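You operate a simulated robot arm through the tools that you are given. There is no shell and no other tool. Be economical: measure what you need, move in short steps, check, and stop when the job is done.

The job below is to be done with a simulated two-armed robot. You get a single attempt, and the scene is never put back.

JOB
On the top of the wide table, fold the blue cloth in half and then in half again.
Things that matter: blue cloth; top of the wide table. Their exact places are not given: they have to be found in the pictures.

It is judged by the outcome, as a careful person would: the job done as asked, and still so three seconds after it is handed in. It fails if anything else is knocked over, pushed out of place, dropped, spilled or broken. Flat cloth is picked up by pressing the open fingertips on it (5 to 10 N) and closing them slowly along it; thin cloth reads only 2 to 8 mm in the jaws.

ROBOT AND FRAMES
Two 7-joint arms with two-finger parallel grippers on one trunk, on a base that drives. Base frame: it is fixed to the floor where the robot stands at the start and does not move with it; the origin is under the middle of the robot, x ahead of it, y to its left, z up; the surface under the hand at the start is at about z = 800. Lengths are in mm, angles in degrees, forces in N, time in s.
The left shoulder is at the start at [70, 156, 1005], the right one opposite. Places, roughly: top of the wide table [700, -400, 800]. Payload 3.91 kg a hand.
The tool frame of a hand sits at the grasp point between the pads (the TCP): z along the fingers, y along the line on which they close. The tips reach 30 mm beyond it. Largest opening 110 mm; finger width 20, thickness 10; the body of the gripper, 48 by 112 mm, starts 55 mm behind the TCP.
Orientation is told as [roll, pitch, yaw] about the base's x, y, z axes, in that order, counted from this pose: with the fingers straight down and closing along the base's y, the tool's x points along the base's -x, its y along +y and its z along -z.

CONTROLS
- The arms move only by the tool nudge_tool. It takes "left_plan", "right_plan" or both (then of equal length, played together; a hand with none holds still); each is text: rows parted by semicolons, each of 7 numbers parted by spaces: the gripper command, from -1 (shut) to 1 (fully open), values between in proportion, then the shift along the base's x, y, z in mm, then the turn, a rotation vector about the base's x, y, z in degrees. In form: grip dx dy dz wx wy wz; .... A call has 1 to 10 rows; each row shifts and turns the commanded pose from where the row before left it. A row lasts 0.2 s, in which the tool goes at most 50 mm and 8.6 degrees; a call with a longer step from one row to the next is refused whole, and so is a gripper value outside its range. A pose out of reach is approached as far as the arm can. The call stops where the force on the tool passes 40 N (or 10 N more than at its start, if that is more) or the arm is blocked; 0.2 s more then pass. The fingers move at their own pace (about 108 mm/s each) and stop on an object; they squeeze with about 30 N. The grip force told is the motor's: it shows also when the fingers shut on nothing. Time passes only in rows, and 0.2 s behind the last, so rows that do not move let the fingers close. It gives the time, the measured TCP pose, the force on the tool (base axes), the opening and the grip force at its end, in the units of the frame above (readings bear some noise), with the torque about the TCP (base axes, N m) and any sound that the robot's microphone picked up.
- Cameras (640 x 400 px; columns grow to the right, rows downward): "scene" is now at [139.3, 3.8, 1234.1]; the picture's right is [0.05, -1.00, -0.00], its down [-0.56, -0.03, -0.83] and it looks along [0.83, 0.04, -0.56] (base axes); focal length 214 px, centre (320, 200). "left" rides on the left gripper at [72, -17, -103] in its tool frame; the picture's right is [0.23, 0.97, 0.00], its down [-0.76, 0.18, -0.62] and it looks along [-0.61, 0.14, 0.78] (tool axes); focal length 222 px, centre (320, 200). "right" rides on the right gripper at [72, 17, -103] in its tool frame; the picture's right is [-0.23, 0.97, 0.00], its down [-0.76, -0.18, -0.62] and it looks along [-0.61, -0.14, 0.78] (tool axes); focal length 222 px, centre (320, 200).
- get_image(camera): a new picture of that camera. It takes no simulated time.
- lift_body(by): slides the trunk up (or, below 0, down) by that many mm; the arms and the scene camera ride with it, the base frame stays. It gives what a move gives, with no picture.
- roll_base(legs): drives the robot by 1 to 6 legs, each [ahead, left, turn to the left] in mm, mm and degrees, along the robot's own axes; the way and the turn of a leg run together, so that a leg with both is an arc; at most 1500 mm and 180 degrees a leg. The arms and the cameras ride along, it lands a little off, and it stops where it bumps. It gives what a move gives.
- turn_head(pan, tilt): turns the head with the scene camera to pan (to the left, within 86 degrees either way) and tilt (down, from -29 to 69), counted from straight ahead of the robot. It gives what a move gives.
- point_at(camera, pixels): for up to 12 pixels [column, row] of the newest picture of that camera ("zoom" is the newest enlarged one), the place [x, y, z] in the base frame of the surface seen there, good to about 2 mm. It takes no simulated time.
- close_up(camera, box): a new picture of the part [left, top, right, bottom] of that camera's present view, enlarged. It takes no simulated time.
- hand_in(): hands the job in; it is judged then, once.

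Keep the steps short. Do not move on a guess: measure, check each grasp and each placing, and mend mistakes. In all there are 80 turns and 70 pictures (those below and enlarged ones count). Leave the grippers open and the arms clear of the work at the hand-in unless told otherwise, and finish with a single line.

The tools are called after "Call:" as a command line: name --argument value ..., lists and objects as JSON in quotes. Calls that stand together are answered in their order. nudge_tool: Moves the arms, as the interface text tells. Its arguments: {"type":"object","properties":{"left_plan":{"type":"string"},"right_plan":{"type":"string"}},"required":[]} The other tools are called the same way: lift_body (by) slides the trunk up or down; roll_base (legs) drives the base; turn_head (pan, tilt) turns the head that bears the scene camera; get_image (camera) takes a picture; point_at (camera, pixels) gives the place of the surface under pixels of a picture; close_up (camera, box) takes an enlarged picture of a part of a camera's view; hand_in () hands the job in.

At the start:

```text
t: 0.0
left_ee_pos: [621.9, 150.0, 1027.2]
left_tool_rot: [-0.1, 0.0, 0.0]
left_wrist_force: [-0.4, 0.6, -0.4]
left_torque: [0.0, 0.01, -0.02]
left_gripper_width: 110.0
left_grip_force: 0.1
right_ee_pos: [569.1, -380.8, 993.5]
right_tool_rot: [0.0, -0.1, 0.0]
right_wrist_force: [-0.2, -0.2, -0.4]
right_torque: [-0.02, 0.01, 0.0]
right_gripper_width: 110.0
right_grip_force: 0.0
trunk travel left (down, up): [-450.0, 490.0]
robot x, y, heading: [-0.4, 0.9, -0.2]
head pan, tilt: [3.0, 33.9]
```

scene: 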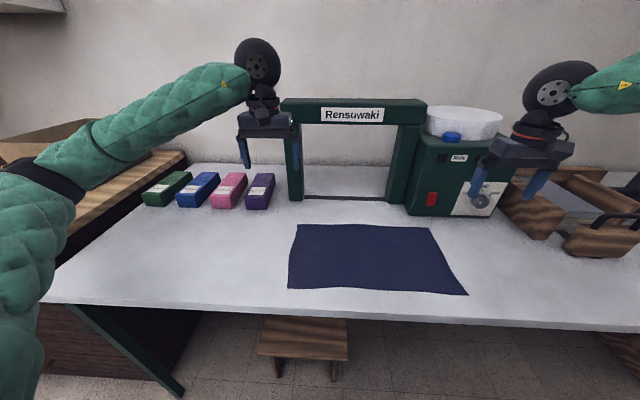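
right: 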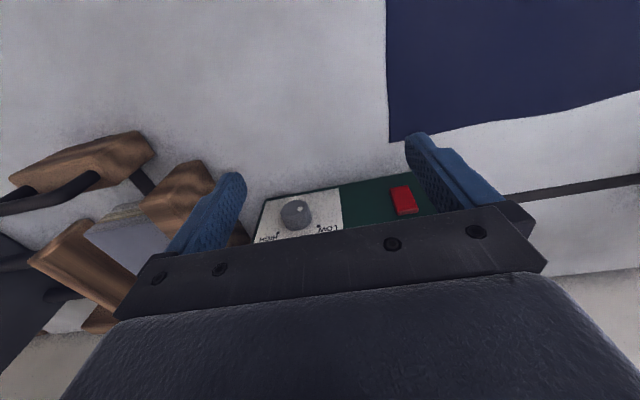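
left: 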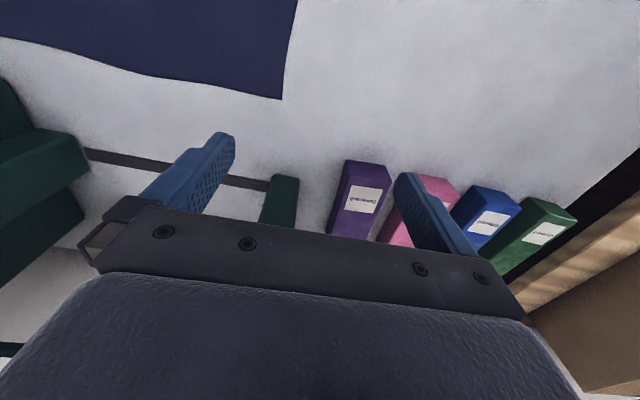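

The blue cloth lies flat on the table; its corners are near (297,225), (430,228), (467,294) and (289,288). I measure these, the arch legs and the box front.

Call:
point_at --camera "scene" --pixels '[[298, 226], [429, 229], [464, 293], [290, 287], [360, 226], [375, 291], [293, 255], [447, 258], [296, 198], [405, 213], [500, 215], [250, 300]]'

Call:
close_up --camera "scene" --box '[260, 180, 500, 330]'

```text
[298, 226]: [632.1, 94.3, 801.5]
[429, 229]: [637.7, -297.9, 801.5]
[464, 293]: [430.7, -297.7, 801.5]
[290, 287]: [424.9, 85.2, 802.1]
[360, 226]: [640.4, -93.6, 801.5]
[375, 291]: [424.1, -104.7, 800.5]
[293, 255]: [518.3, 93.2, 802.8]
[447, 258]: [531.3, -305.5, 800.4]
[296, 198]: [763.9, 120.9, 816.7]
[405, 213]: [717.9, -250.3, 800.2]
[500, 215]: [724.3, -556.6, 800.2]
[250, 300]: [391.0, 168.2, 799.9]
```

```text
2.67 times, centred on (380, 255) of scene
```

zoom: 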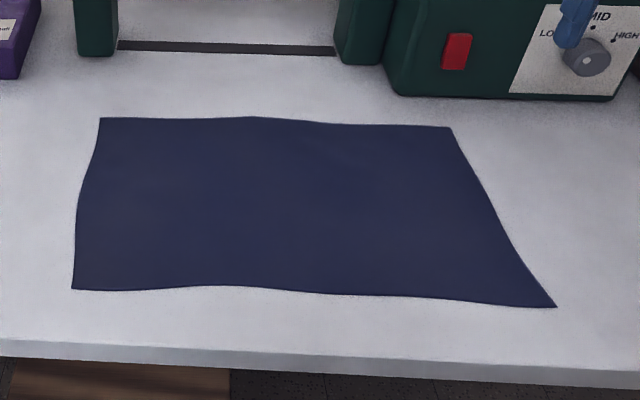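

The cloth spans about x 424–638 and y -302 to 93, and its near edge is too close for the hands to reach. I back the base 200 mm and shift it 100 mm right to centre the cloth.

Call:
roll_base --legs '[[-200, 0, 0], [0, -100, 0]]'

Call:
get_image --camera "scene"

```text
t: 2.3
left_ee_pos: [425.9, 50.9, 1025.5]
left_tool_rot: [0.1, 0.0, 0.4]
left_wrist_force: [0.2, -1.4, -0.1]
left_torque: [0.05, 0.03, -0.02]
left_gripper_width: 110.3
left_grip_force: 0.1
right_ee_pos: [376.0, -480.4, 992.9]
right_tool_rot: [0.2, 0.1, 0.3]
right_wrist_force: [0.5, -0.2, -0.8]
right_torque: [0.03, -0.03, 0.02]
right_gripper_width: 110.1
right_grip_force: 0.0
trunk travel left (down, up): [-450.0, 490.0]
robot x, y, heading: [-196.9, -100.7, -0.0]
head pan, tilt: [3.0, 33.9]
```

```text
65 pictures are left
```

scene: 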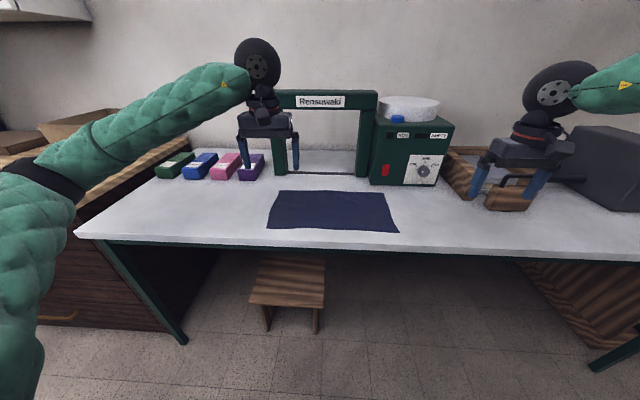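

The base landed well. I zoom in and measure the corners again.

Call:
close_up --camera "scene" --box '[250, 170, 410, 270]'

```text
4.00 times, centred on (330, 220) of scene
```

zoom: 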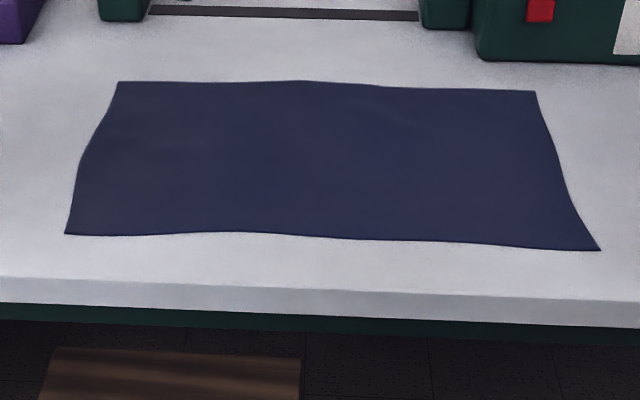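

Call:
point_at --camera "zoom" --pixels '[[120, 84], [534, 94], [594, 248], [69, 231], [300, 82], [330, 236], [82, 160], [560, 165], [320, 160], [300, 285], [440, 25], [140, 20]]'

```text
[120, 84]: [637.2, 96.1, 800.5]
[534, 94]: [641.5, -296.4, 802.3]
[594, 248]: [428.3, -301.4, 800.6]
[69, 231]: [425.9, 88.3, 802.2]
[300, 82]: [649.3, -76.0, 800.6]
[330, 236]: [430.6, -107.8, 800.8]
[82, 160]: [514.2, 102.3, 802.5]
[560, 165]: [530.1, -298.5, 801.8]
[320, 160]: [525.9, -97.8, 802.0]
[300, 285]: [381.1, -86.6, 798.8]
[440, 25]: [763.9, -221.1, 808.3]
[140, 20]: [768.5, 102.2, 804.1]
```

The cloth spans x 428–640 and y -300 to 96. I bring both hands above the far corners, jaws at about 44 mm and fingertips about 40 mm above the table.

Call:
nudge_tool --left_plan "-0.2 25.8 2.4 -19.4 0 0 0; -0.2 25.8 2.4 -19.4 0 0 0; -0.2 25.8 2.4 -19.4 0 0 0; -0.2 25.8 2.4 -19.4 0 0 0; -0.2 25.8 2.4 -19.4 0 0 0; -0.2 25.8 2.4 -19.4 0 0 0; -0.2 25.8 2.4 -19.4 0 0 0; -0.2 25.8 2.4 -19.4 0 0 0; -0.2 0 0 0 0 0 0" --right_plan "-0.2 32.5 26 -15.4 0 0 0; -0.2 32.5 26 -15.4 0 0 0; -0.2 32.5 26 -15.4 0 0 0; -0.2 32.5 26 -15.4 0 0 0; -0.2 32.5 26 -15.4 0 0 0; -0.2 32.5 26 -15.4 0 0 0; -0.2 32.5 26 -15.4 0 0 0; -0.2 32.5 26 -15.4 0 0 0; -0.2 0 0 0 0 0 0"

Call:
get_image --camera "left"

Call:
get_image --camera "right"

```text
t: 4.3
left_ee_pos: [631.3, 72.5, 874.5]
left_tool_rot: [0.0, -0.1, 0.3]
left_wrist_force: [0.0, 0.1, -0.3]
left_torque: [-0.04, -0.04, -0.01]
left_gripper_width: 43.8
left_grip_force: 0.0
right_ee_pos: [637.4, -267.9, 869.7]
right_tool_rot: [0.1, -0.1, 0.4]
right_wrist_force: [0.3, 0.1, -0.4]
right_torque: [0.02, -0.01, 0.01]
right_gripper_width: 44.1
right_grip_force: 0.1
trunk travel left (down, up): [-450.0, 490.0]
robot x, y, heading: [-190.6, -104.0, 0.4]
head pan, tilt: [3.0, 33.9]
```

```text
63 pictures are left
```

left: 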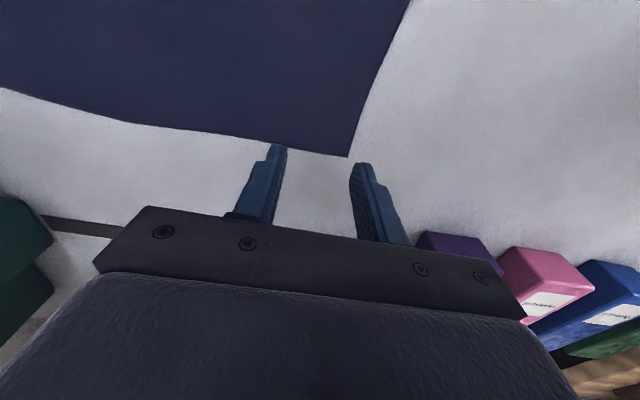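

```text
62 pictures are left
```

right: 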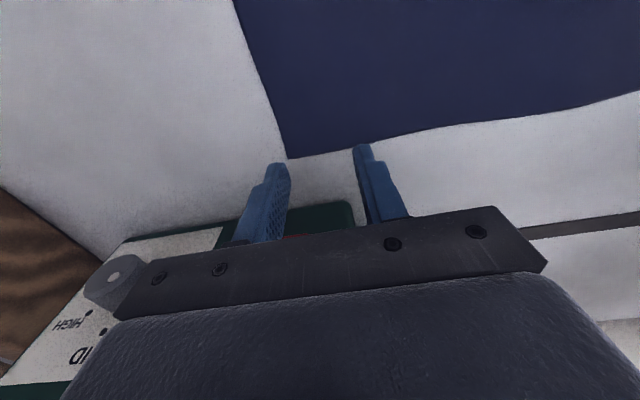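

Both hands are over the corners. I check the corner positions from the hand cameras: left at (347,156), right at (288,159).

Call:
point_at --camera "left" --pixels '[[345, 152], [277, 140], [280, 148], [357, 167]]'

Call:
point_at --camera "right" --pixels '[[290, 155], [345, 145], [278, 166], [361, 148]]'

```text
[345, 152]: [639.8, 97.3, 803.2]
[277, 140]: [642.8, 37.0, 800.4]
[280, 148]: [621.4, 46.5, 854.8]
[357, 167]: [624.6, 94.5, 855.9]
```

```text
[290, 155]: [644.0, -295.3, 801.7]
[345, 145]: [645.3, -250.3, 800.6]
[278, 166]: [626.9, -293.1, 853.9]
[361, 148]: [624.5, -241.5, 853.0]
```

The two readings agree. I move each hand 3 mm inward and lower them to about 2 mm above contact.

Call:
nudge_tool --left_plan "-0.2 0 -3 -20 0 0 0; -0.2 0 0 -20 0 0 0; -0.2 0 0 -2 0 0 0; -0.2 0 0 0 0 0 0" --right_plan "-0.2 0 3 -18 0 0 0; -0.2 0 0 -17 0 0 0; -0.2 0 0 -2 0 0 0; -0.2 0 0 0 0 0 0"

```text
t: 5.3
left_ee_pos: [632.9, 70.4, 832.2]
left_tool_rot: [0.1, -0.1, 0.4]
left_wrist_force: [1.8, 0.4, 10.1]
left_torque: [0.04, -0.05, 0.01]
left_gripper_width: 44.0
left_grip_force: 0.1
right_ee_pos: [636.4, -266.1, 831.8]
right_tool_rot: [0.1, 0.1, 0.3]
right_wrist_force: [0.6, 0.3, 1.6]
right_torque: [0.02, -0.02, 0.0]
right_gripper_width: 44.2
right_grip_force: 0.0
trunk travel left (down, up): [-450.0, 490.0]
robot x, y, heading: [-197.1, -101.9, 0.2]
head pan, tilt: [3.0, 33.9]
```

The left hand presses with 10 N and the right with 1.6 N. I press the right a little more, ease the left slightly, then close both slowly.

Call:
nudge_tool --left_plan "-0.2 0 0 -0.5 0 0 0; -0.2 0 0 0 0 0 0" --right_plan "-0.2 0 0 -1.5 0 0 0; -0.2 0 0 0 0 0 0"

```text
t: 5.9
left_ee_pos: [632.4, 69.4, 831.3]
left_tool_rot: [0.0, -0.1, 0.4]
left_wrist_force: [4.0, 1.8, 20.0]
left_torque: [0.12, -0.11, -0.03]
left_gripper_width: 44.1
left_grip_force: 0.1
right_ee_pos: [635.9, -268.4, 831.9]
right_tool_rot: [0.1, -0.1, 0.4]
right_wrist_force: [0.7, 0.0, 3.3]
right_torque: [0.03, -0.04, 0.02]
right_gripper_width: 44.3
right_grip_force: 0.1
trunk travel left (down, up): [-450.0, 490.0]
robot x, y, heading: [-198.2, -100.8, 0.3]
head pan, tilt: [3.0, 33.9]
```

Left now reads 20 N, which is too hard; right reads 3.3 N. I raise the left 1 mm and lower the right 0.7 mm.

Call:
nudge_tool --left_plan "-0.2 0 0 -0.0 0 0 0; -0.2 0 0 1 0 0 0; -0.2 0 0 0 0 0 0; -0.2 0 0 0 0 0 0" --right_plan "-0.2 0 0 -0.7 0 0 0; -0.2 0 0 0 0 0 0; -0.2 0 0 0 0 0 0; -0.2 0 0 0 0 0 0"

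```text
t: 6.9
left_ee_pos: [632.1, 67.0, 831.7]
left_tool_rot: [0.0, 0.1, 0.3]
left_wrist_force: [1.1, 2.4, 18.3]
left_torque: [0.06, -0.06, 0.0]
left_gripper_width: 43.8
left_grip_force: 0.1
right_ee_pos: [635.7, -266.7, 831.9]
right_tool_rot: [-0.1, -0.1, 0.3]
right_wrist_force: [1.4, -0.3, 6.8]
right_torque: [-0.04, -0.03, -0.02]
right_gripper_width: 43.8
right_grip_force: 0.0
trunk travel left (down, up): [-450.0, 490.0]
robot x, y, heading: [-192.9, -100.2, 0.1]
head pan, tilt: [3.0, 33.9]
```

The right hand is good at 6.8 N. I raise the left a little more, then close both slowly.

Call:
nudge_tool --left_plan "-0.2 0 0 0.8 0 0 0; -0.3 0 0 0 0 0 0; -0.4 0 0 0 0 0 0; -0.5 0 0 0 0 0 0; -0.6 0 0 0 0 0 0; -0.7 0 0 0 0 0 0; -0.8 0 0 0 0 0 0; -0.9 0 0 0 0 0 0; -1 0 0 0 0 0 0; -1 0 0 0 0 0 0" --right_plan "-0.2 0 0 0 0 0 0; -0.3 0 0 0 0 0 0; -0.4 0 0 0 0 0 0; -0.5 0 0 0 0 0 0; -0.6 0 0 0 0 0 0; -0.7 0 0 0 0 0 0; -0.8 0 0 0 0 0 0; -0.9 0 0 0 0 0 0; -1 0 0 0 0 0 0; -1 0 0 0 0 0 0"

Call:
get_image --camera "left"

Call:
get_image --camera "right"

```text
t: 9.1
left_ee_pos: [632.0, 68.9, 832.9]
left_tool_rot: [0.0, -0.1, 0.3]
left_wrist_force: [0.7, -6.3, 14.5]
left_torque: [-0.25, -0.05, 0.04]
left_gripper_width: 0.0
left_grip_force: 30.1
right_ee_pos: [636.2, -266.5, 831.3]
right_tool_rot: [0.0, 0.0, 0.3]
right_wrist_force: [1.6, 7.4, 10.1]
right_torque: [0.22, -0.01, 0.02]
right_gripper_width: 2.3
right_grip_force: 29.4
trunk travel left (down, up): [-450.0, 490.0]
robot x, y, heading: [-196.8, -103.0, 0.3]
head pan, tilt: [3.0, 33.9]
```

```text
61 pictures are left
```

left: 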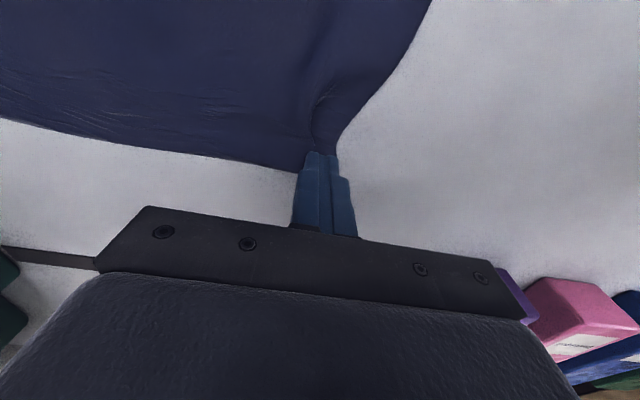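

```text
60 pictures are left
```

right: 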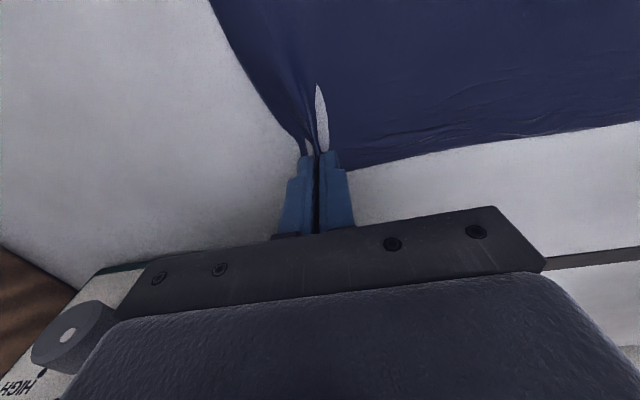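

The left jaws read 0.0, so that grip may have missed. The right reads 2.3 mm. I lift both 15 mm to check.

Call:
nudge_tool --left_plan "-1 0 0 5 0 0 0; -1 0 0 10 0 0 0; -1 0 0 0 0 0 0" --right_plan "-1 0 0 5 0 0 0; -1 0 0 10 0 0 0; -1 0 0 0 0 0 0"

Call:
get_image --camera "left"

Call:
get_image --camera "right"

```text
t: 9.9
left_ee_pos: [632.7, 68.0, 844.5]
left_tool_rot: [0.0, 0.1, 0.4]
left_wrist_force: [-0.4, -0.3, -0.2]
left_torque: [0.0, -0.02, -0.01]
left_gripper_width: 0.0
left_grip_force: 29.6
right_ee_pos: [636.9, -268.2, 844.3]
right_tool_rot: [0.0, 0.2, 0.4]
right_wrist_force: [0.4, 0.5, 0.5]
right_torque: [0.0, -0.01, 0.02]
right_gripper_width: 2.4
right_grip_force: 30.2
trunk travel left (down, up): [-450.0, 490.0]
robot x, y, heading: [-197.9, -101.5, 0.1]
head pan, tilt: [3.0, 33.9]
```

```text
59 pictures are left
```

left: 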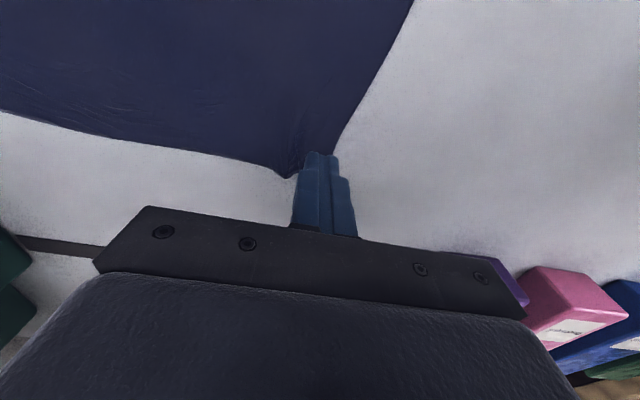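

```text
58 pictures are left
```

right: 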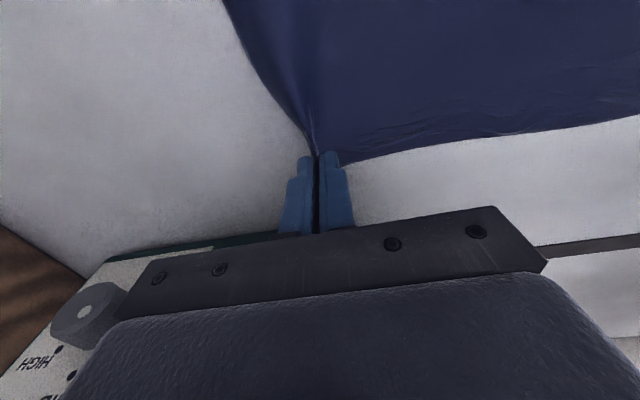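

The right hand holds the corner, but the left missed. I lift the left clear, open it and look.

Call:
nudge_tool --left_plan "-0.6 0 0 20 0 0 0; -0.2 0 0 15 0 0 0; -0.2 -5 0 0 0 0 0; -0.2 0 0 0 0 0 0"

Call:
get_image --camera "left"

```text
t: 10.9
left_ee_pos: [628.8, 69.1, 881.1]
left_tool_rot: [0.1, 0.1, 0.2]
left_wrist_force: [1.0, -0.6, 0.6]
left_torque: [-0.02, -0.03, 0.01]
left_gripper_width: 44.2
left_grip_force: 0.1
right_ee_pos: [636.9, -268.6, 844.2]
right_tool_rot: [0.1, 0.1, 0.2]
right_wrist_force: [-0.1, 0.8, -0.4]
right_torque: [0.0, -0.02, 0.03]
right_gripper_width: 2.5
right_grip_force: 29.5
trunk travel left (down, up): [-450.0, 490.0]
robot x, y, heading: [-195.5, -103.8, 0.3]
head pan, tilt: [3.0, 33.9]
```

```text
57 pictures are left
```

left: 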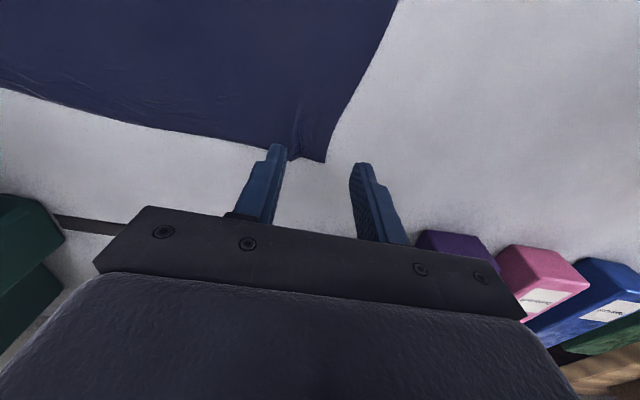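

Call:
point_at --camera "left" --pixels '[[323, 158], [290, 157], [300, 152], [270, 143], [340, 110], [297, 110]]'

```text
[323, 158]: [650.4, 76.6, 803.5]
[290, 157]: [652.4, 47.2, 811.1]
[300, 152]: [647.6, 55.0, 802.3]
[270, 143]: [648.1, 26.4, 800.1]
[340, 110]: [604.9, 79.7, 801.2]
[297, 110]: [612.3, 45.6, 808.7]
```

The corner is now at (650,77), with a small ridge at y≈47. I set the left hand over that ridge at x 640, y 48 with the jaws near 50 mm, and lower it.

Call:
nudge_tool --left_plan "-0.1 11 -21 0 0 0 0; -0.1 0 0 -20 0 0 0; -0.1 0 0 -20 0 0 0; -0.1 0 0 -6 0 0 0; -0.1 0 0 0 0 0 0; -0.1 0 0 0 0 0 0"

```text
t: 12.3
left_ee_pos: [639.7, 47.4, 834.9]
left_tool_rot: [-0.1, 0.1, 0.2]
left_wrist_force: [0.0, 0.0, 0.6]
left_torque: [0.02, -0.01, 0.0]
left_gripper_width: 49.4
left_grip_force: 0.1
right_ee_pos: [637.3, -267.6, 844.2]
right_tool_rot: [0.0, 0.2, 0.2]
right_wrist_force: [0.2, 0.8, 0.0]
right_torque: [0.01, -0.01, 0.05]
right_gripper_width: 2.4
right_grip_force: 30.0
trunk travel left (down, up): [-450.0, 490.0]
robot x, y, heading: [-198.3, -99.9, 0.4]
head pan, tilt: [3.0, 33.9]
```

Call:
nudge_tool --left_plan "-0.1 0 0 -2 0 0 0; -0.1 0 0 -1.2 0 0 0; -0.1 0 0 0 0 0 0; -0.1 0 0 0 0 0 0"

```text
t: 13.3
left_ee_pos: [639.3, 46.8, 831.5]
left_tool_rot: [-0.1, 0.0, 0.3]
left_wrist_force: [0.7, 0.0, 3.6]
left_torque: [-0.02, -0.02, 0.0]
left_gripper_width: 49.5
left_grip_force: 0.1
right_ee_pos: [636.7, -267.8, 844.7]
right_tool_rot: [0.0, 0.0, 0.2]
right_wrist_force: [-0.4, 0.7, 0.3]
right_torque: [-0.01, -0.02, 0.02]
right_gripper_width: 2.7
right_grip_force: 30.1
trunk travel left (down, up): [-450.0, 490.0]
robot x, y, heading: [-195.4, -99.1, 0.5]
head pan, tilt: [3.0, 33.9]
```

The left presses with 3.6 N. I press 0.6 mm more and close slowly.

Call:
nudge_tool --left_plan "-0.1 0 0 -0.6 0 0 0; -0.1 0 0 0 0 0 0; -0.2 0 0 0 0 0 0; -0.3 0 0 0 0 0 0; -0.4 0 0 0 0 0 0; -0.5 0 0 0 0 0 0; -0.6 0 0 0 0 0 0; -0.7 0 0 0 0 0 0; -0.85 0 0 0 0 0 0; -1 0 0 0 0 0 0"

Call:
get_image --camera "left"

```text
t: 15.5
left_ee_pos: [638.2, 46.1, 831.3]
left_tool_rot: [-0.1, 0.0, 0.2]
left_wrist_force: [-0.3, -23.4, 14.7]
left_torque: [-0.71, 0.1, 0.1]
left_gripper_width: 2.5
left_grip_force: 29.8
right_ee_pos: [636.5, -267.0, 846.9]
right_tool_rot: [0.1, 0.0, 0.4]
right_wrist_force: [0.2, 18.9, -0.4]
right_torque: [0.58, -0.07, -0.05]
right_gripper_width: 2.5
right_grip_force: 29.2
trunk travel left (down, up): [-450.0, 490.0]
robot x, y, heading: [-198.4, -101.8, 0.3]
head pan, tilt: [3.0, 33.9]
```

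```text
56 pictures are left
```

left: 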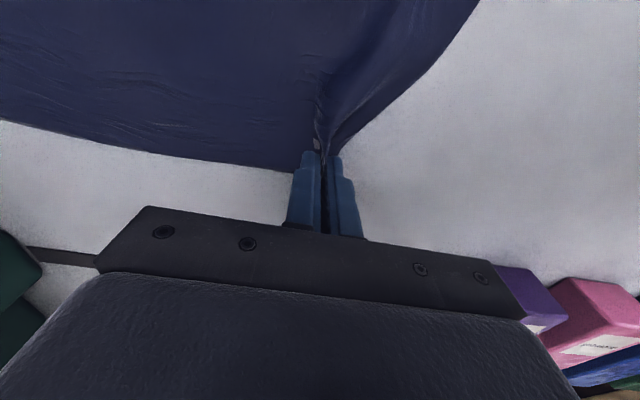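

The left now grips 2.5 mm, with about 20 N of tension along y between the hands. I ease the hands together, lift, and start the arc toward the near edge, tilting the fingers forward.

Call:
nudge_tool --left_plan "-1 0 -5 12 0 0 0; -1 -5 -2 20 0 0 0; -1 -10 0 20 0 0 0; -1 -15 0 18 0 -8 0; -1 -20 0 12 0 -8 0; -1 -22 0 8 0 -8 0; -1 0 0 0 0 0 0" --right_plan "-1 0 5 2 0 0 0; -1 -5 2 15 0 0 0; -1 -10 0 20 0 0 0; -1 -15 0 18 0 -8 0; -1 -20 0 12 0 -8 0; -1 -22 0 8 0 -8 0; -1 0 0 0 0 0 0"

Call:
get_image --camera "scene"

```text
t: 17.1
left_ee_pos: [568.0, 40.6, 918.3]
left_tool_rot: [-0.2, -24.0, 0.4]
left_wrist_force: [0.6, -3.2, 0.0]
left_torque: [-0.07, -0.01, -0.02]
left_gripper_width: 2.8
left_grip_force: 29.6
right_ee_pos: [564.3, -263.0, 918.5]
right_tool_rot: [-0.1, -23.9, 0.3]
right_wrist_force: [-0.2, 3.6, 0.3]
right_torque: [0.1, 0.0, 0.02]
right_gripper_width: 2.4
right_grip_force: 29.7
trunk travel left (down, up): [-450.0, 490.0]
robot x, y, heading: [-195.1, -98.7, 0.1]
head pan, tilt: [3.0, 33.9]
```

```text
55 pictures are left
```

scene: 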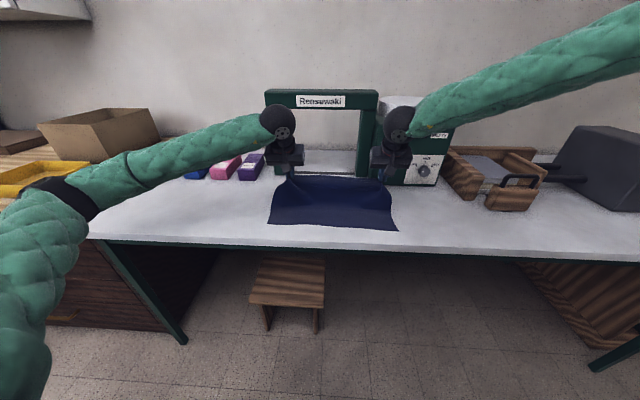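

Both far corners are up. I continue the arc toward the near edge, tilting on to about 60° and staying some 20 mm above the table.

Call:
nudge_tool --left_plan "-1 -22 0 2 0 -8 0; -1 -25 0 -3 0 -8 0; -1 -25 0 -10 0 -7 0; -1 -25 0 -18 0 -7 0; -1 -22 0 -20 0 -6 0; -1 -18 0 -18 0 0 0; -1 0 0 0 0 0 0" --right_plan "-1 -22 0 2 0 -8 0; -1 -25 0 -3 0 -8 0; -1 -25 0 -10 0 -7 0; -1 -25 0 -18 0 -7 0; -1 -22 0 -20 0 -6 0; -1 -18 0 -18 0 0 0; -1 0 0 0 0 0 0"

Call:
close_up --camera "scene" --box '[230, 150, 430, 275]'

```text
t: 18.7
left_ee_pos: [429.4, 39.0, 854.0]
left_tool_rot: [-0.6, -60.0, 0.7]
left_wrist_force: [0.5, -0.6, 0.5]
left_torque: [0.02, 0.02, -0.01]
left_gripper_width: 2.3
left_grip_force: 29.6
right_ee_pos: [427.4, -261.2, 855.3]
right_tool_rot: [-0.6, -60.0, 0.7]
right_wrist_force: [-0.2, 0.8, 0.0]
right_torque: [-0.03, -0.03, -0.01]
right_gripper_width: 2.3
right_grip_force: 30.2
trunk travel left (down, up): [-450.0, 490.0]
robot x, y, heading: [-196.8, -105.2, 0.1]
head pan, tilt: [3.0, 33.9]
```

```text
3.20 times, centred on (330, 212) of scene
```

zoom: 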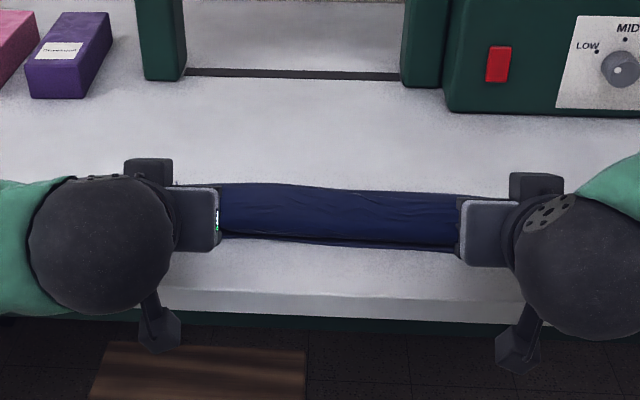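

Both grips still hold. I spread the hands 2 mm each and lower to just above the table, with the tips at x≈432.

Call:
nudge_tool --left_plan "-1 -12 2 -10 0 0 0; -1 -10 0 -10 0 0 0; -1 0 0 -6 0 0 0; -1 0 0 0 0 0 0" --right_plan "-1 -12 -2 -10 0 0 0; -1 -8 0 -11 0 0 0; -1 0 0 -6 0 0 0; -1 0 0 0 0 0 0"

Call:
close_up --camera "scene" --box '[230, 150, 430, 275]'

Call:
get_image --camera "left"

Call:
get_image --camera "right"

```text
t: 19.7
left_ee_pos: [412.6, 40.4, 828.3]
left_tool_rot: [-0.7, -60.2, 0.7]
left_wrist_force: [-0.4, -2.2, 0.7]
left_torque: [-0.04, -0.05, -0.09]
left_gripper_width: 2.3
left_grip_force: 29.6
left hand out of reach, approached as far as the arm can: row 2
right_ee_pos: [419.1, -260.2, 827.6]
right_tool_rot: [-0.5, -60.3, 0.6]
right_wrist_force: [5.4, -1.8, 35.6]
right_torque: [-0.11, -0.78, 0.01]
right_gripper_width: 2.9
right_grip_force: 29.7
right hand out of reach, approached as far as the arm can: row 1, 2
trunk travel left (down, up): [-450.0, 490.0]
robot x, y, heading: [-197.2, -97.3, -0.1]
head pan, tilt: [3.0, 33.9]
```

```text
3.20 times, centred on (330, 212) of scene
```

zoom: 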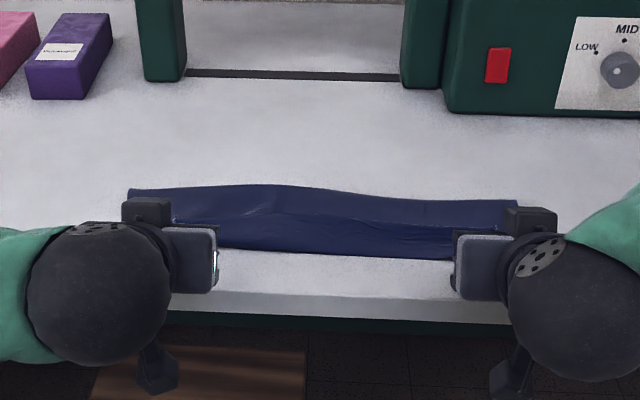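

```text
52 pictures are left
```

left: 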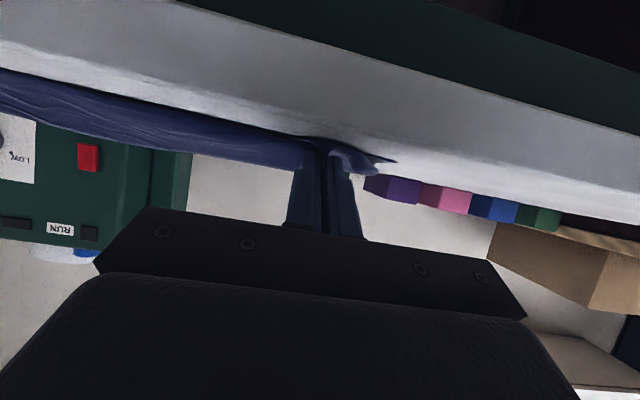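

```text
51 pictures are left
```

right: 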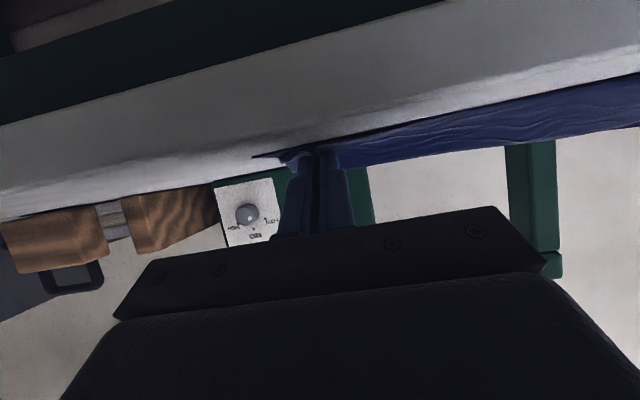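

The right hand presses with 35 N and both are near the inner reach limit, about 10–15 mm short of the edge. I raise the right 3 mm and then back the base 12 mm to bring the edge the rest of the way.

Call:
nudge_tool --left_plan "-1 0 0 2 0 0 0; -1 0 0 0 0 0 0" --right_plan "-1 0 0 4 0 0 0; -1 0 0 0 0 0 0"

Call:
roll_base --legs '[[-12, 0, 0]]'

Call:
close_up --camera "scene" --box '[230, 150, 430, 275]'

```text
t: 20.3
left_ee_pos: [413.5, 40.4, 829.9]
left_tool_rot: [-0.6, -59.9, 0.6]
left_wrist_force: [0.2, -2.6, 0.1]
left_torque: [-0.07, -0.01, -0.06]
left_gripper_width: 2.8
left_grip_force: 30.0
right_ee_pos: [417.5, -260.5, 828.0]
right_tool_rot: [-0.6, -59.9, 0.8]
right_wrist_force: [2.7, 3.8, 12.8]
right_torque: [0.08, -0.29, 0.09]
right_gripper_width: 2.4
right_grip_force: 30.3
trunk travel left (down, up): [-450.0, 490.0]
robot x, y, heading: [-194.7, -96.1, 0.4]
head pan, tilt: [3.0, 33.9]
```

```text
t: 21.1
left_ee_pos: [400.7, 40.1, 830.7]
left_tool_rot: [-0.6, -60.1, 0.7]
left_wrist_force: [0.1, -2.2, -0.2]
left_torque: [-0.06, 0.0, -0.05]
left_gripper_width: 2.7
left_grip_force: 30.1
right_ee_pos: [405.6, -260.4, 828.4]
right_tool_rot: [-0.5, -59.8, 0.7]
right_wrist_force: [1.1, 3.0, 3.6]
right_torque: [0.07, -0.08, 0.08]
right_gripper_width: 2.4
right_grip_force: 29.9
trunk travel left (down, up): [-450.0, 490.0]
robot x, y, heading: [-207.9, -101.1, 0.2]
head pan, tilt: [3.0, 33.9]
```

```text
3.20 times, centred on (330, 212) of scene
```

zoom: 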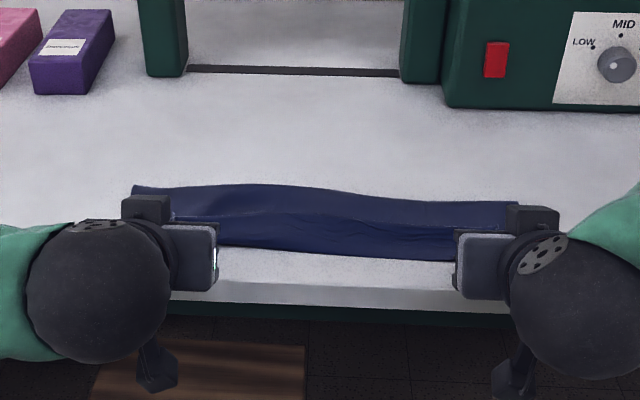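

Now I open the jaws to about 40 mm and raise the hands 3 mm.

Call:
nudge_tool --left_plan "-0.8 0 0 0 0 0 0; -0.6 0 0 0 0 0 0; -0.4 0 0 0 0 0 0; -0.2 0 0 0 0 0 0; -0.2 0 0 3 0 0 0; -0.2 0 0 0 0 0 0" --right_plan "-0.8 0 0 0 0 0 0; -0.6 0 0 0 0 0 0; -0.4 0 0 0 0 0 0; -0.2 0 0 0 0 0 0; -0.2 0 0 3 0 0 0; -0.2 0 0 0 0 0 0"

Call:
get_image --camera "left"

Call:
get_image --camera "right"

```text
t: 22.5
left_ee_pos: [401.4, 40.2, 832.9]
left_tool_rot: [-0.6, -60.0, 0.7]
left_wrist_force: [-1.0, 0.3, 0.2]
left_torque: [-0.03, 0.01, 0.03]
left_gripper_width: 44.2
left_grip_force: 0.1
right_ee_pos: [407.7, -260.1, 829.8]
right_tool_rot: [-0.6, -59.8, 0.8]
right_wrist_force: [0.2, -0.3, -0.7]
right_torque: [0.0, 0.02, 0.0]
right_gripper_width: 44.1
right_grip_force: 0.0
trunk travel left (down, up): [-450.0, 490.0]
robot x, y, heading: [-207.5, -102.7, 0.4]
head pan, tilt: [3.0, 33.9]
```

```text
49 pictures are left
```

left: 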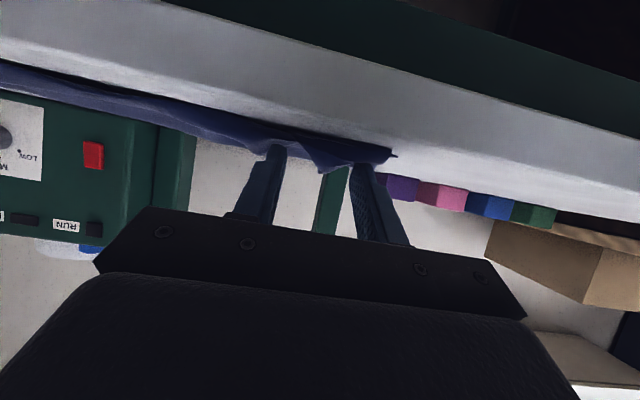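

```text
48 pictures are left
```

right: 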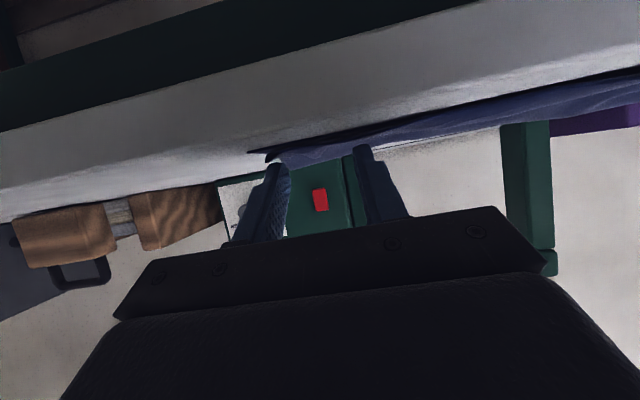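

The cloth is released. I back the base 100 mm to slide the fingers out, then look.

Call:
roll_base --legs '[[-100, 0, 0]]'

Call:
nudge_tool --left_plan "-0.2 0 0 30 0 8 0; -0.2 0 20 35 0 8 0; -0.2 0 35 35 0 8 0; -0.2 0 35 30 0 8 0; -0.2 0 35 20 0 8 0; -0.2 0 35 0 0 8 0; -0.2 0 35 0 0 8 0; -0.2 0 0 0 0 4 0" --right_plan "-0.2 0 0 30 0 8 0; -0.2 0 -20 35 0 8 0; -0.2 0 -35 35 0 8 0; -0.2 0 -35 30 0 8 0; -0.2 0 -35 20 0 8 0; -0.2 0 -35 0 0 8 0; -0.2 0 -35 0 0 8 0; -0.2 0 0 0 0 4 0"

Call:
get_image --camera "scene"

```text
t: 23.6
left_ee_pos: [298.5, 39.4, 833.8]
left_tool_rot: [-0.6, -60.2, 0.6]
left_wrist_force: [0.4, -0.1, 0.0]
left_torque: [0.02, 0.01, 0.0]
left_gripper_width: 44.0
left_grip_force: 0.0
right_ee_pos: [305.0, -261.1, 833.6]
right_tool_rot: [-0.6, -60.0, 0.7]
right_wrist_force: [-0.4, -0.3, 0.1]
right_torque: [0.01, -0.03, -0.03]
right_gripper_width: 43.9
right_grip_force: 0.0
trunk travel left (down, up): [-450.0, 490.0]
robot x, y, heading: [-305.2, -100.8, 0.1]
head pan, tilt: [3.0, 33.9]
```

```text
t: 25.4
left_ee_pos: [300.4, 235.8, 982.4]
left_tool_rot: [-0.2, 0.1, 0.3]
left_wrist_force: [0.4, -0.6, 0.3]
left_torque: [-0.01, 0.02, 0.01]
left_gripper_width: 44.1
left_grip_force: 0.1
right_ee_pos: [307.3, -454.7, 979.1]
right_tool_rot: [0.0, 0.3, 0.3]
right_wrist_force: [-0.3, 0.2, -0.7]
right_torque: [0.0, 0.02, 0.0]
right_gripper_width: 44.0
right_grip_force: 0.1
trunk travel left (down, up): [-450.0, 490.0]
robot x, y, heading: [-309.2, -105.4, 0.4]
head pan, tilt: [3.0, 33.9]
```

```text
47 pictures are left
```

scene: 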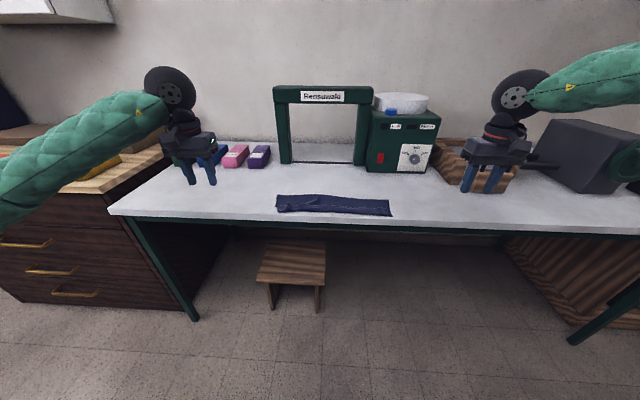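

Call:
close_up --camera "scene" --box '[262, 180, 406, 225]'

```text
4.44 times, centred on (334, 202) of scene
```

zoom: 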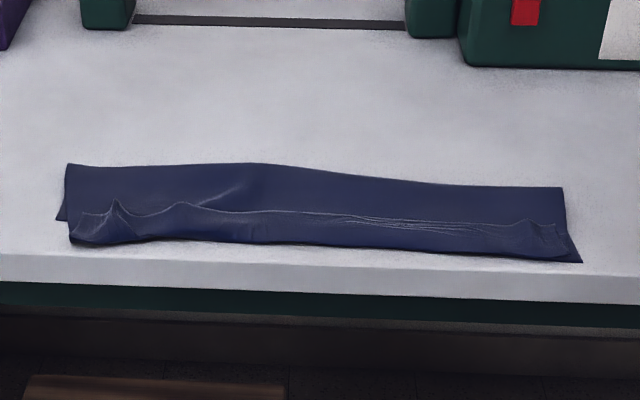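

The near rim seems to have a strip folded back on top. I move the left hand over the middle to look down on it.

Call:
nudge_tool --left_plan "-0.2 5 -45 10 0 0 0; -0.2 5 -45 10 0 0 0; -0.2 5 -45 10 0 0 0; -0.2 5 -45 10 0 0 0; -0.2 5 -45 10 0 0 0; -0.2 5 -45 10 0 0 0; -0.2 5 -30 10 0 0 0; -0.2 0 0 0 0 0 0"

Call:
get_image --camera "left"

Call:
point_at --camera "zoom" --pixels '[[68, 168], [560, 190], [578, 260], [72, 240], [60, 218], [115, 205], [300, 212], [300, 245], [300, 170], [440, 232], [440, 252], [540, 225]]'

```text
t: 27.2
left_ee_pos: [336.5, -65.0, 1052.6]
left_tool_rot: [0.0, 0.0, 0.5]
left_wrist_force: [0.3, -0.2, 0.0]
left_torque: [0.0, 0.06, 0.01]
left_gripper_width: 43.6
left_grip_force: 0.1
right_ee_pos: [306.6, -454.2, 980.2]
right_tool_rot: [-0.1, 0.1, 0.3]
right_wrist_force: [-0.4, -0.3, 1.0]
right_torque: [-0.02, -0.01, 0.05]
right_gripper_width: 43.9
right_grip_force: 0.1
trunk travel left (down, up): [-450.0, 490.0]
robot x, y, heading: [-307.2, -103.6, 0.5]
head pan, tilt: [3.0, 33.9]
```

```text
45 pictures are left
```

left: 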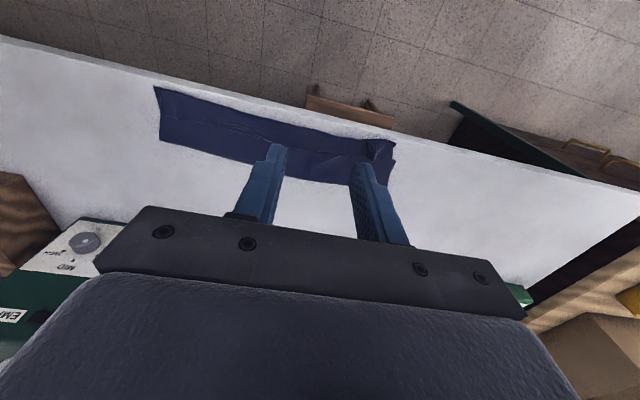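

```text
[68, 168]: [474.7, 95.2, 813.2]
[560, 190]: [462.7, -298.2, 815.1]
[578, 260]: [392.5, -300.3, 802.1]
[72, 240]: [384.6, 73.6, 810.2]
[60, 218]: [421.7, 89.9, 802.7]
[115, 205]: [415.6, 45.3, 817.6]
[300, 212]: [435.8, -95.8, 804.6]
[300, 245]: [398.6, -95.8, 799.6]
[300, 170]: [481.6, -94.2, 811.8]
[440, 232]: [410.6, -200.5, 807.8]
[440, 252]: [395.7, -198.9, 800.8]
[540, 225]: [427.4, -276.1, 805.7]
```

Call:
close_up --camera "left" --box '[140, 60, 420, 235]'

```text
2.29 times, centred on (280, 148) of left
```

zoom: 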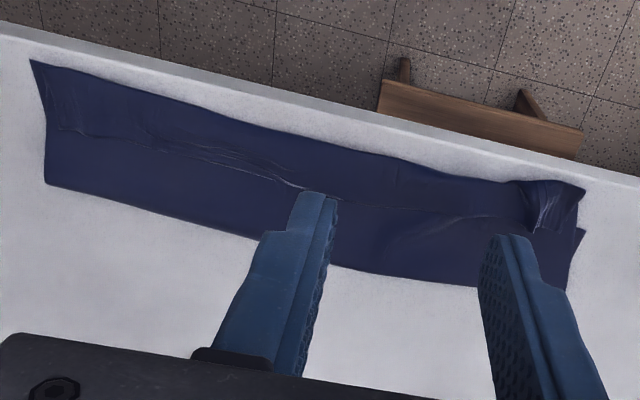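

The upper layer's edge is folded back about 35 mm on top, and the whole cloth has slid toward the table edge. I will open the cloth up again using the two existing ridges and redo the fold with a better grasp. First the base goes forward 100 mm.

Call:
roll_base --legs '[[100, 0, 0]]'

Call:
nudge_tool --left_plan "-0.2 -3 35 -30 0 0 0; -0.2 -3 35 -30 0 0 0; -0.2 -3 35 -30 0 0 0; -0.2 -3 10 -30 0 0 0; -0.2 -3 0 -20 0 0 0; -0.2 0 0 0 0 0 0" --right_plan "-0.2 3 40 -10 0 0 0; -0.2 3 40 -12 0 0 0; -0.2 3 40 -12 0 0 0; -0.2 3 40 -12 0 0 0; -0.2 0 17 -10 0 0 0; -0.2 0 0 0 0 0 0"

Call:
get_image --camera "left"

Call:
get_image --camera "right"

```text
t: 28.4
left_ee_pos: [437.6, -64.1, 1049.2]
left_tool_rot: [0.0, 0.2, 0.4]
left_wrist_force: [-0.1, 0.4, 0.1]
left_torque: [-0.02, 0.02, -0.02]
left_gripper_width: 44.0
left_grip_force: 0.1
right_ee_pos: [408.5, -455.6, 977.8]
right_tool_rot: [0.0, 0.3, 0.4]
right_wrist_force: [-1.0, 0.4, -0.2]
right_torque: [-0.01, 0.01, -0.03]
right_gripper_width: 44.2
right_grip_force: 0.0
trunk travel left (down, up): [-450.0, 490.0]
robot x, y, heading: [-207.3, -102.6, 0.3]
head pan, tilt: [3.0, 33.9]
```

```text
t: 29.8
left_ee_pos: [422.3, 51.7, 909.8]
left_tool_rot: [0.0, -0.1, 0.4]
left_wrist_force: [0.1, -0.2, -0.4]
left_torque: [0.0, 0.03, -0.01]
left_gripper_width: 44.1
left_grip_force: 0.1
right_ee_pos: [418.3, -279.1, 923.3]
right_tool_rot: [0.0, 0.1, 0.4]
right_wrist_force: [0.5, 0.3, -0.9]
right_torque: [0.0, 0.01, 0.02]
right_gripper_width: 43.9
right_grip_force: 0.1
trunk travel left (down, up): [-450.0, 490.0]
robot x, y, heading: [-208.5, -100.7, 0.3]
head pan, tilt: [3.0, 33.9]
```

```text
43 pictures are left
```

left: 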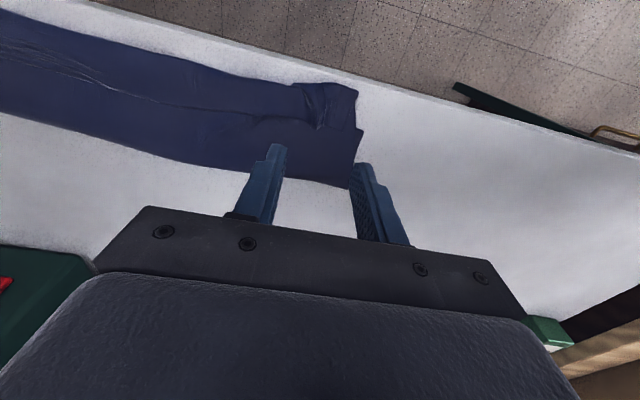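

```text
42 pictures are left
```

right: 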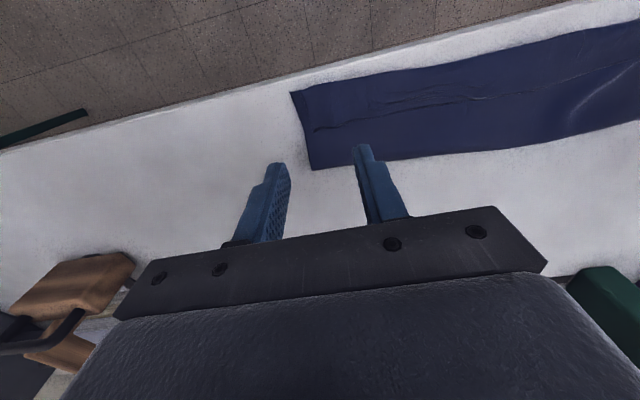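

Call:
close_up --camera "left" --box '[220, 60, 380, 160]'

Call:
point_at --camera "zoom" --pixels '[[540, 105], [550, 150], [405, 185], [400, 240], [320, 150], [440, 195], [555, 265], [300, 225]]'

Call:
close_up --camera "right" --box '[270, 70, 430, 170]'

Call:
point_at --camera "zoom" --pixels '[[90, 95], [130, 120], [180, 240], [250, 215], [180, 385], [330, 210], [300, 100], [160, 200]]'

```text
4.00 times, centred on (300, 110) of left
```

zoom: 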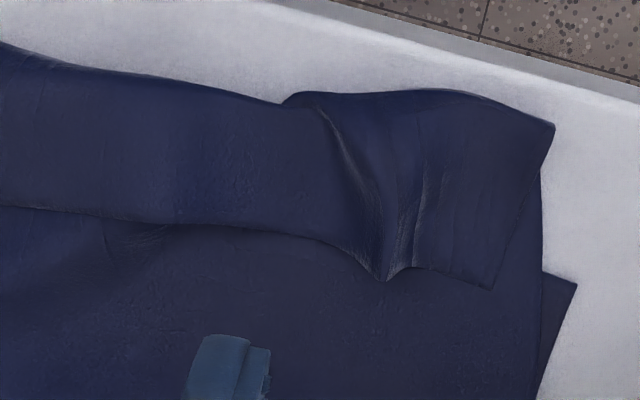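

```text
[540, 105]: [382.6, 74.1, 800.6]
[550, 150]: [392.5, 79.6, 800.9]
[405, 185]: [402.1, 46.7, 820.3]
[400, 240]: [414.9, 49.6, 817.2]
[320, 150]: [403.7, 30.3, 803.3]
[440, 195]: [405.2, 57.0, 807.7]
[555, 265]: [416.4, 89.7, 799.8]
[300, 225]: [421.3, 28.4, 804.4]
```

```text
4.00 times, centred on (350, 120) of right
```

zoom: 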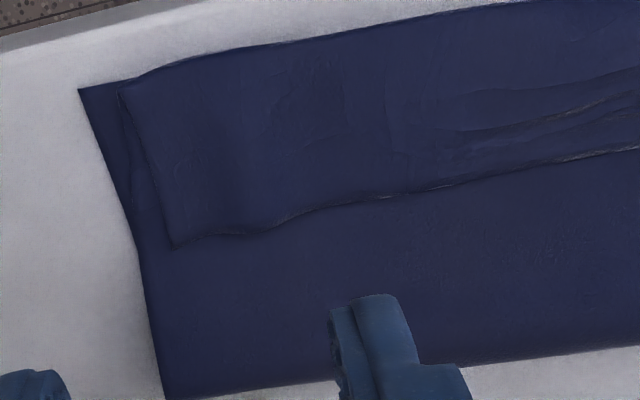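

```text
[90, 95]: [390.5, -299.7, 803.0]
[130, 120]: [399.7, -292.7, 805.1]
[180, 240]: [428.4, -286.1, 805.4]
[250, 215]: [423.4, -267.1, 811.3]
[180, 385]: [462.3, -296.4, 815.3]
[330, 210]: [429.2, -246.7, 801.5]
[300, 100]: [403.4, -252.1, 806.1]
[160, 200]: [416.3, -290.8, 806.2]
```

Now it is clear: the flap edge lies at x≈425, with a ridge at (412,50) on the left and (424,-266) on the right. I lower both hands onto them.

Call:
nudge_tool --left_plan "-0.2 -9 -2 -25 0 0 0; -0.2 0 0 -25 0 0 0; -0.2 0 0 -20 0 0 0; -0.2 0 0 -4 0 0 0; -0.2 0 0 0 0 0 0" --right_plan "-0.2 3 14 -28 0 0 0; -0.2 0 0 -28 0 0 0; -0.2 0 0 -26 0 0 0; -0.2 0 0 -5 0 0 0; -0.2 0 0 0 0 0 0"

```text
t: 31.0
left_ee_pos: [412.4, 48.2, 837.2]
left_tool_rot: [0.1, 0.1, 0.4]
left_wrist_force: [0.1, -0.2, 0.2]
left_torque: [0.03, -0.04, -0.03]
left_gripper_width: 43.9
left_grip_force: 0.2
right_ee_pos: [422.1, -263.4, 835.7]
right_tool_rot: [0.1, 0.2, 0.4]
right_wrist_force: [0.0, 0.1, 0.5]
right_torque: [0.0, 0.05, 0.02]
right_gripper_width: 44.1
right_grip_force: 0.0
trunk travel left (down, up): [-450.0, 490.0]
robot x, y, heading: [-206.2, -104.3, 0.2]
head pan, tilt: [3.0, 33.9]
```

Call:
nudge_tool --left_plan "-0.2 0 0 -2 0 0 0; -0.2 0 0 -1.5 0 0 0; -0.2 0 0 0 0 0 0" --right_plan "-0.2 0 0 -2 0 0 0; -0.2 0 0 -0.5 0 0 0; -0.2 0 0 0 0 0 0"

```text
t: 31.8
left_ee_pos: [412.0, 48.6, 834.0]
left_tool_rot: [0.1, 0.1, 0.3]
left_wrist_force: [0.9, 0.6, 3.2]
left_torque: [-0.03, -0.05, 0.02]
left_gripper_width: 44.1
left_grip_force: 0.0
right_ee_pos: [421.5, -263.7, 834.7]
right_tool_rot: [0.0, 0.1, 0.4]
right_wrist_force: [-0.8, -0.3, 1.7]
right_torque: [-0.02, 0.0, 0.01]
right_gripper_width: 44.0
right_grip_force: 0.1
trunk travel left (down, up): [-450.0, 490.0]
robot x, y, heading: [-209.5, -101.1, 0.3]
head pan, tilt: [3.0, 33.9]
```

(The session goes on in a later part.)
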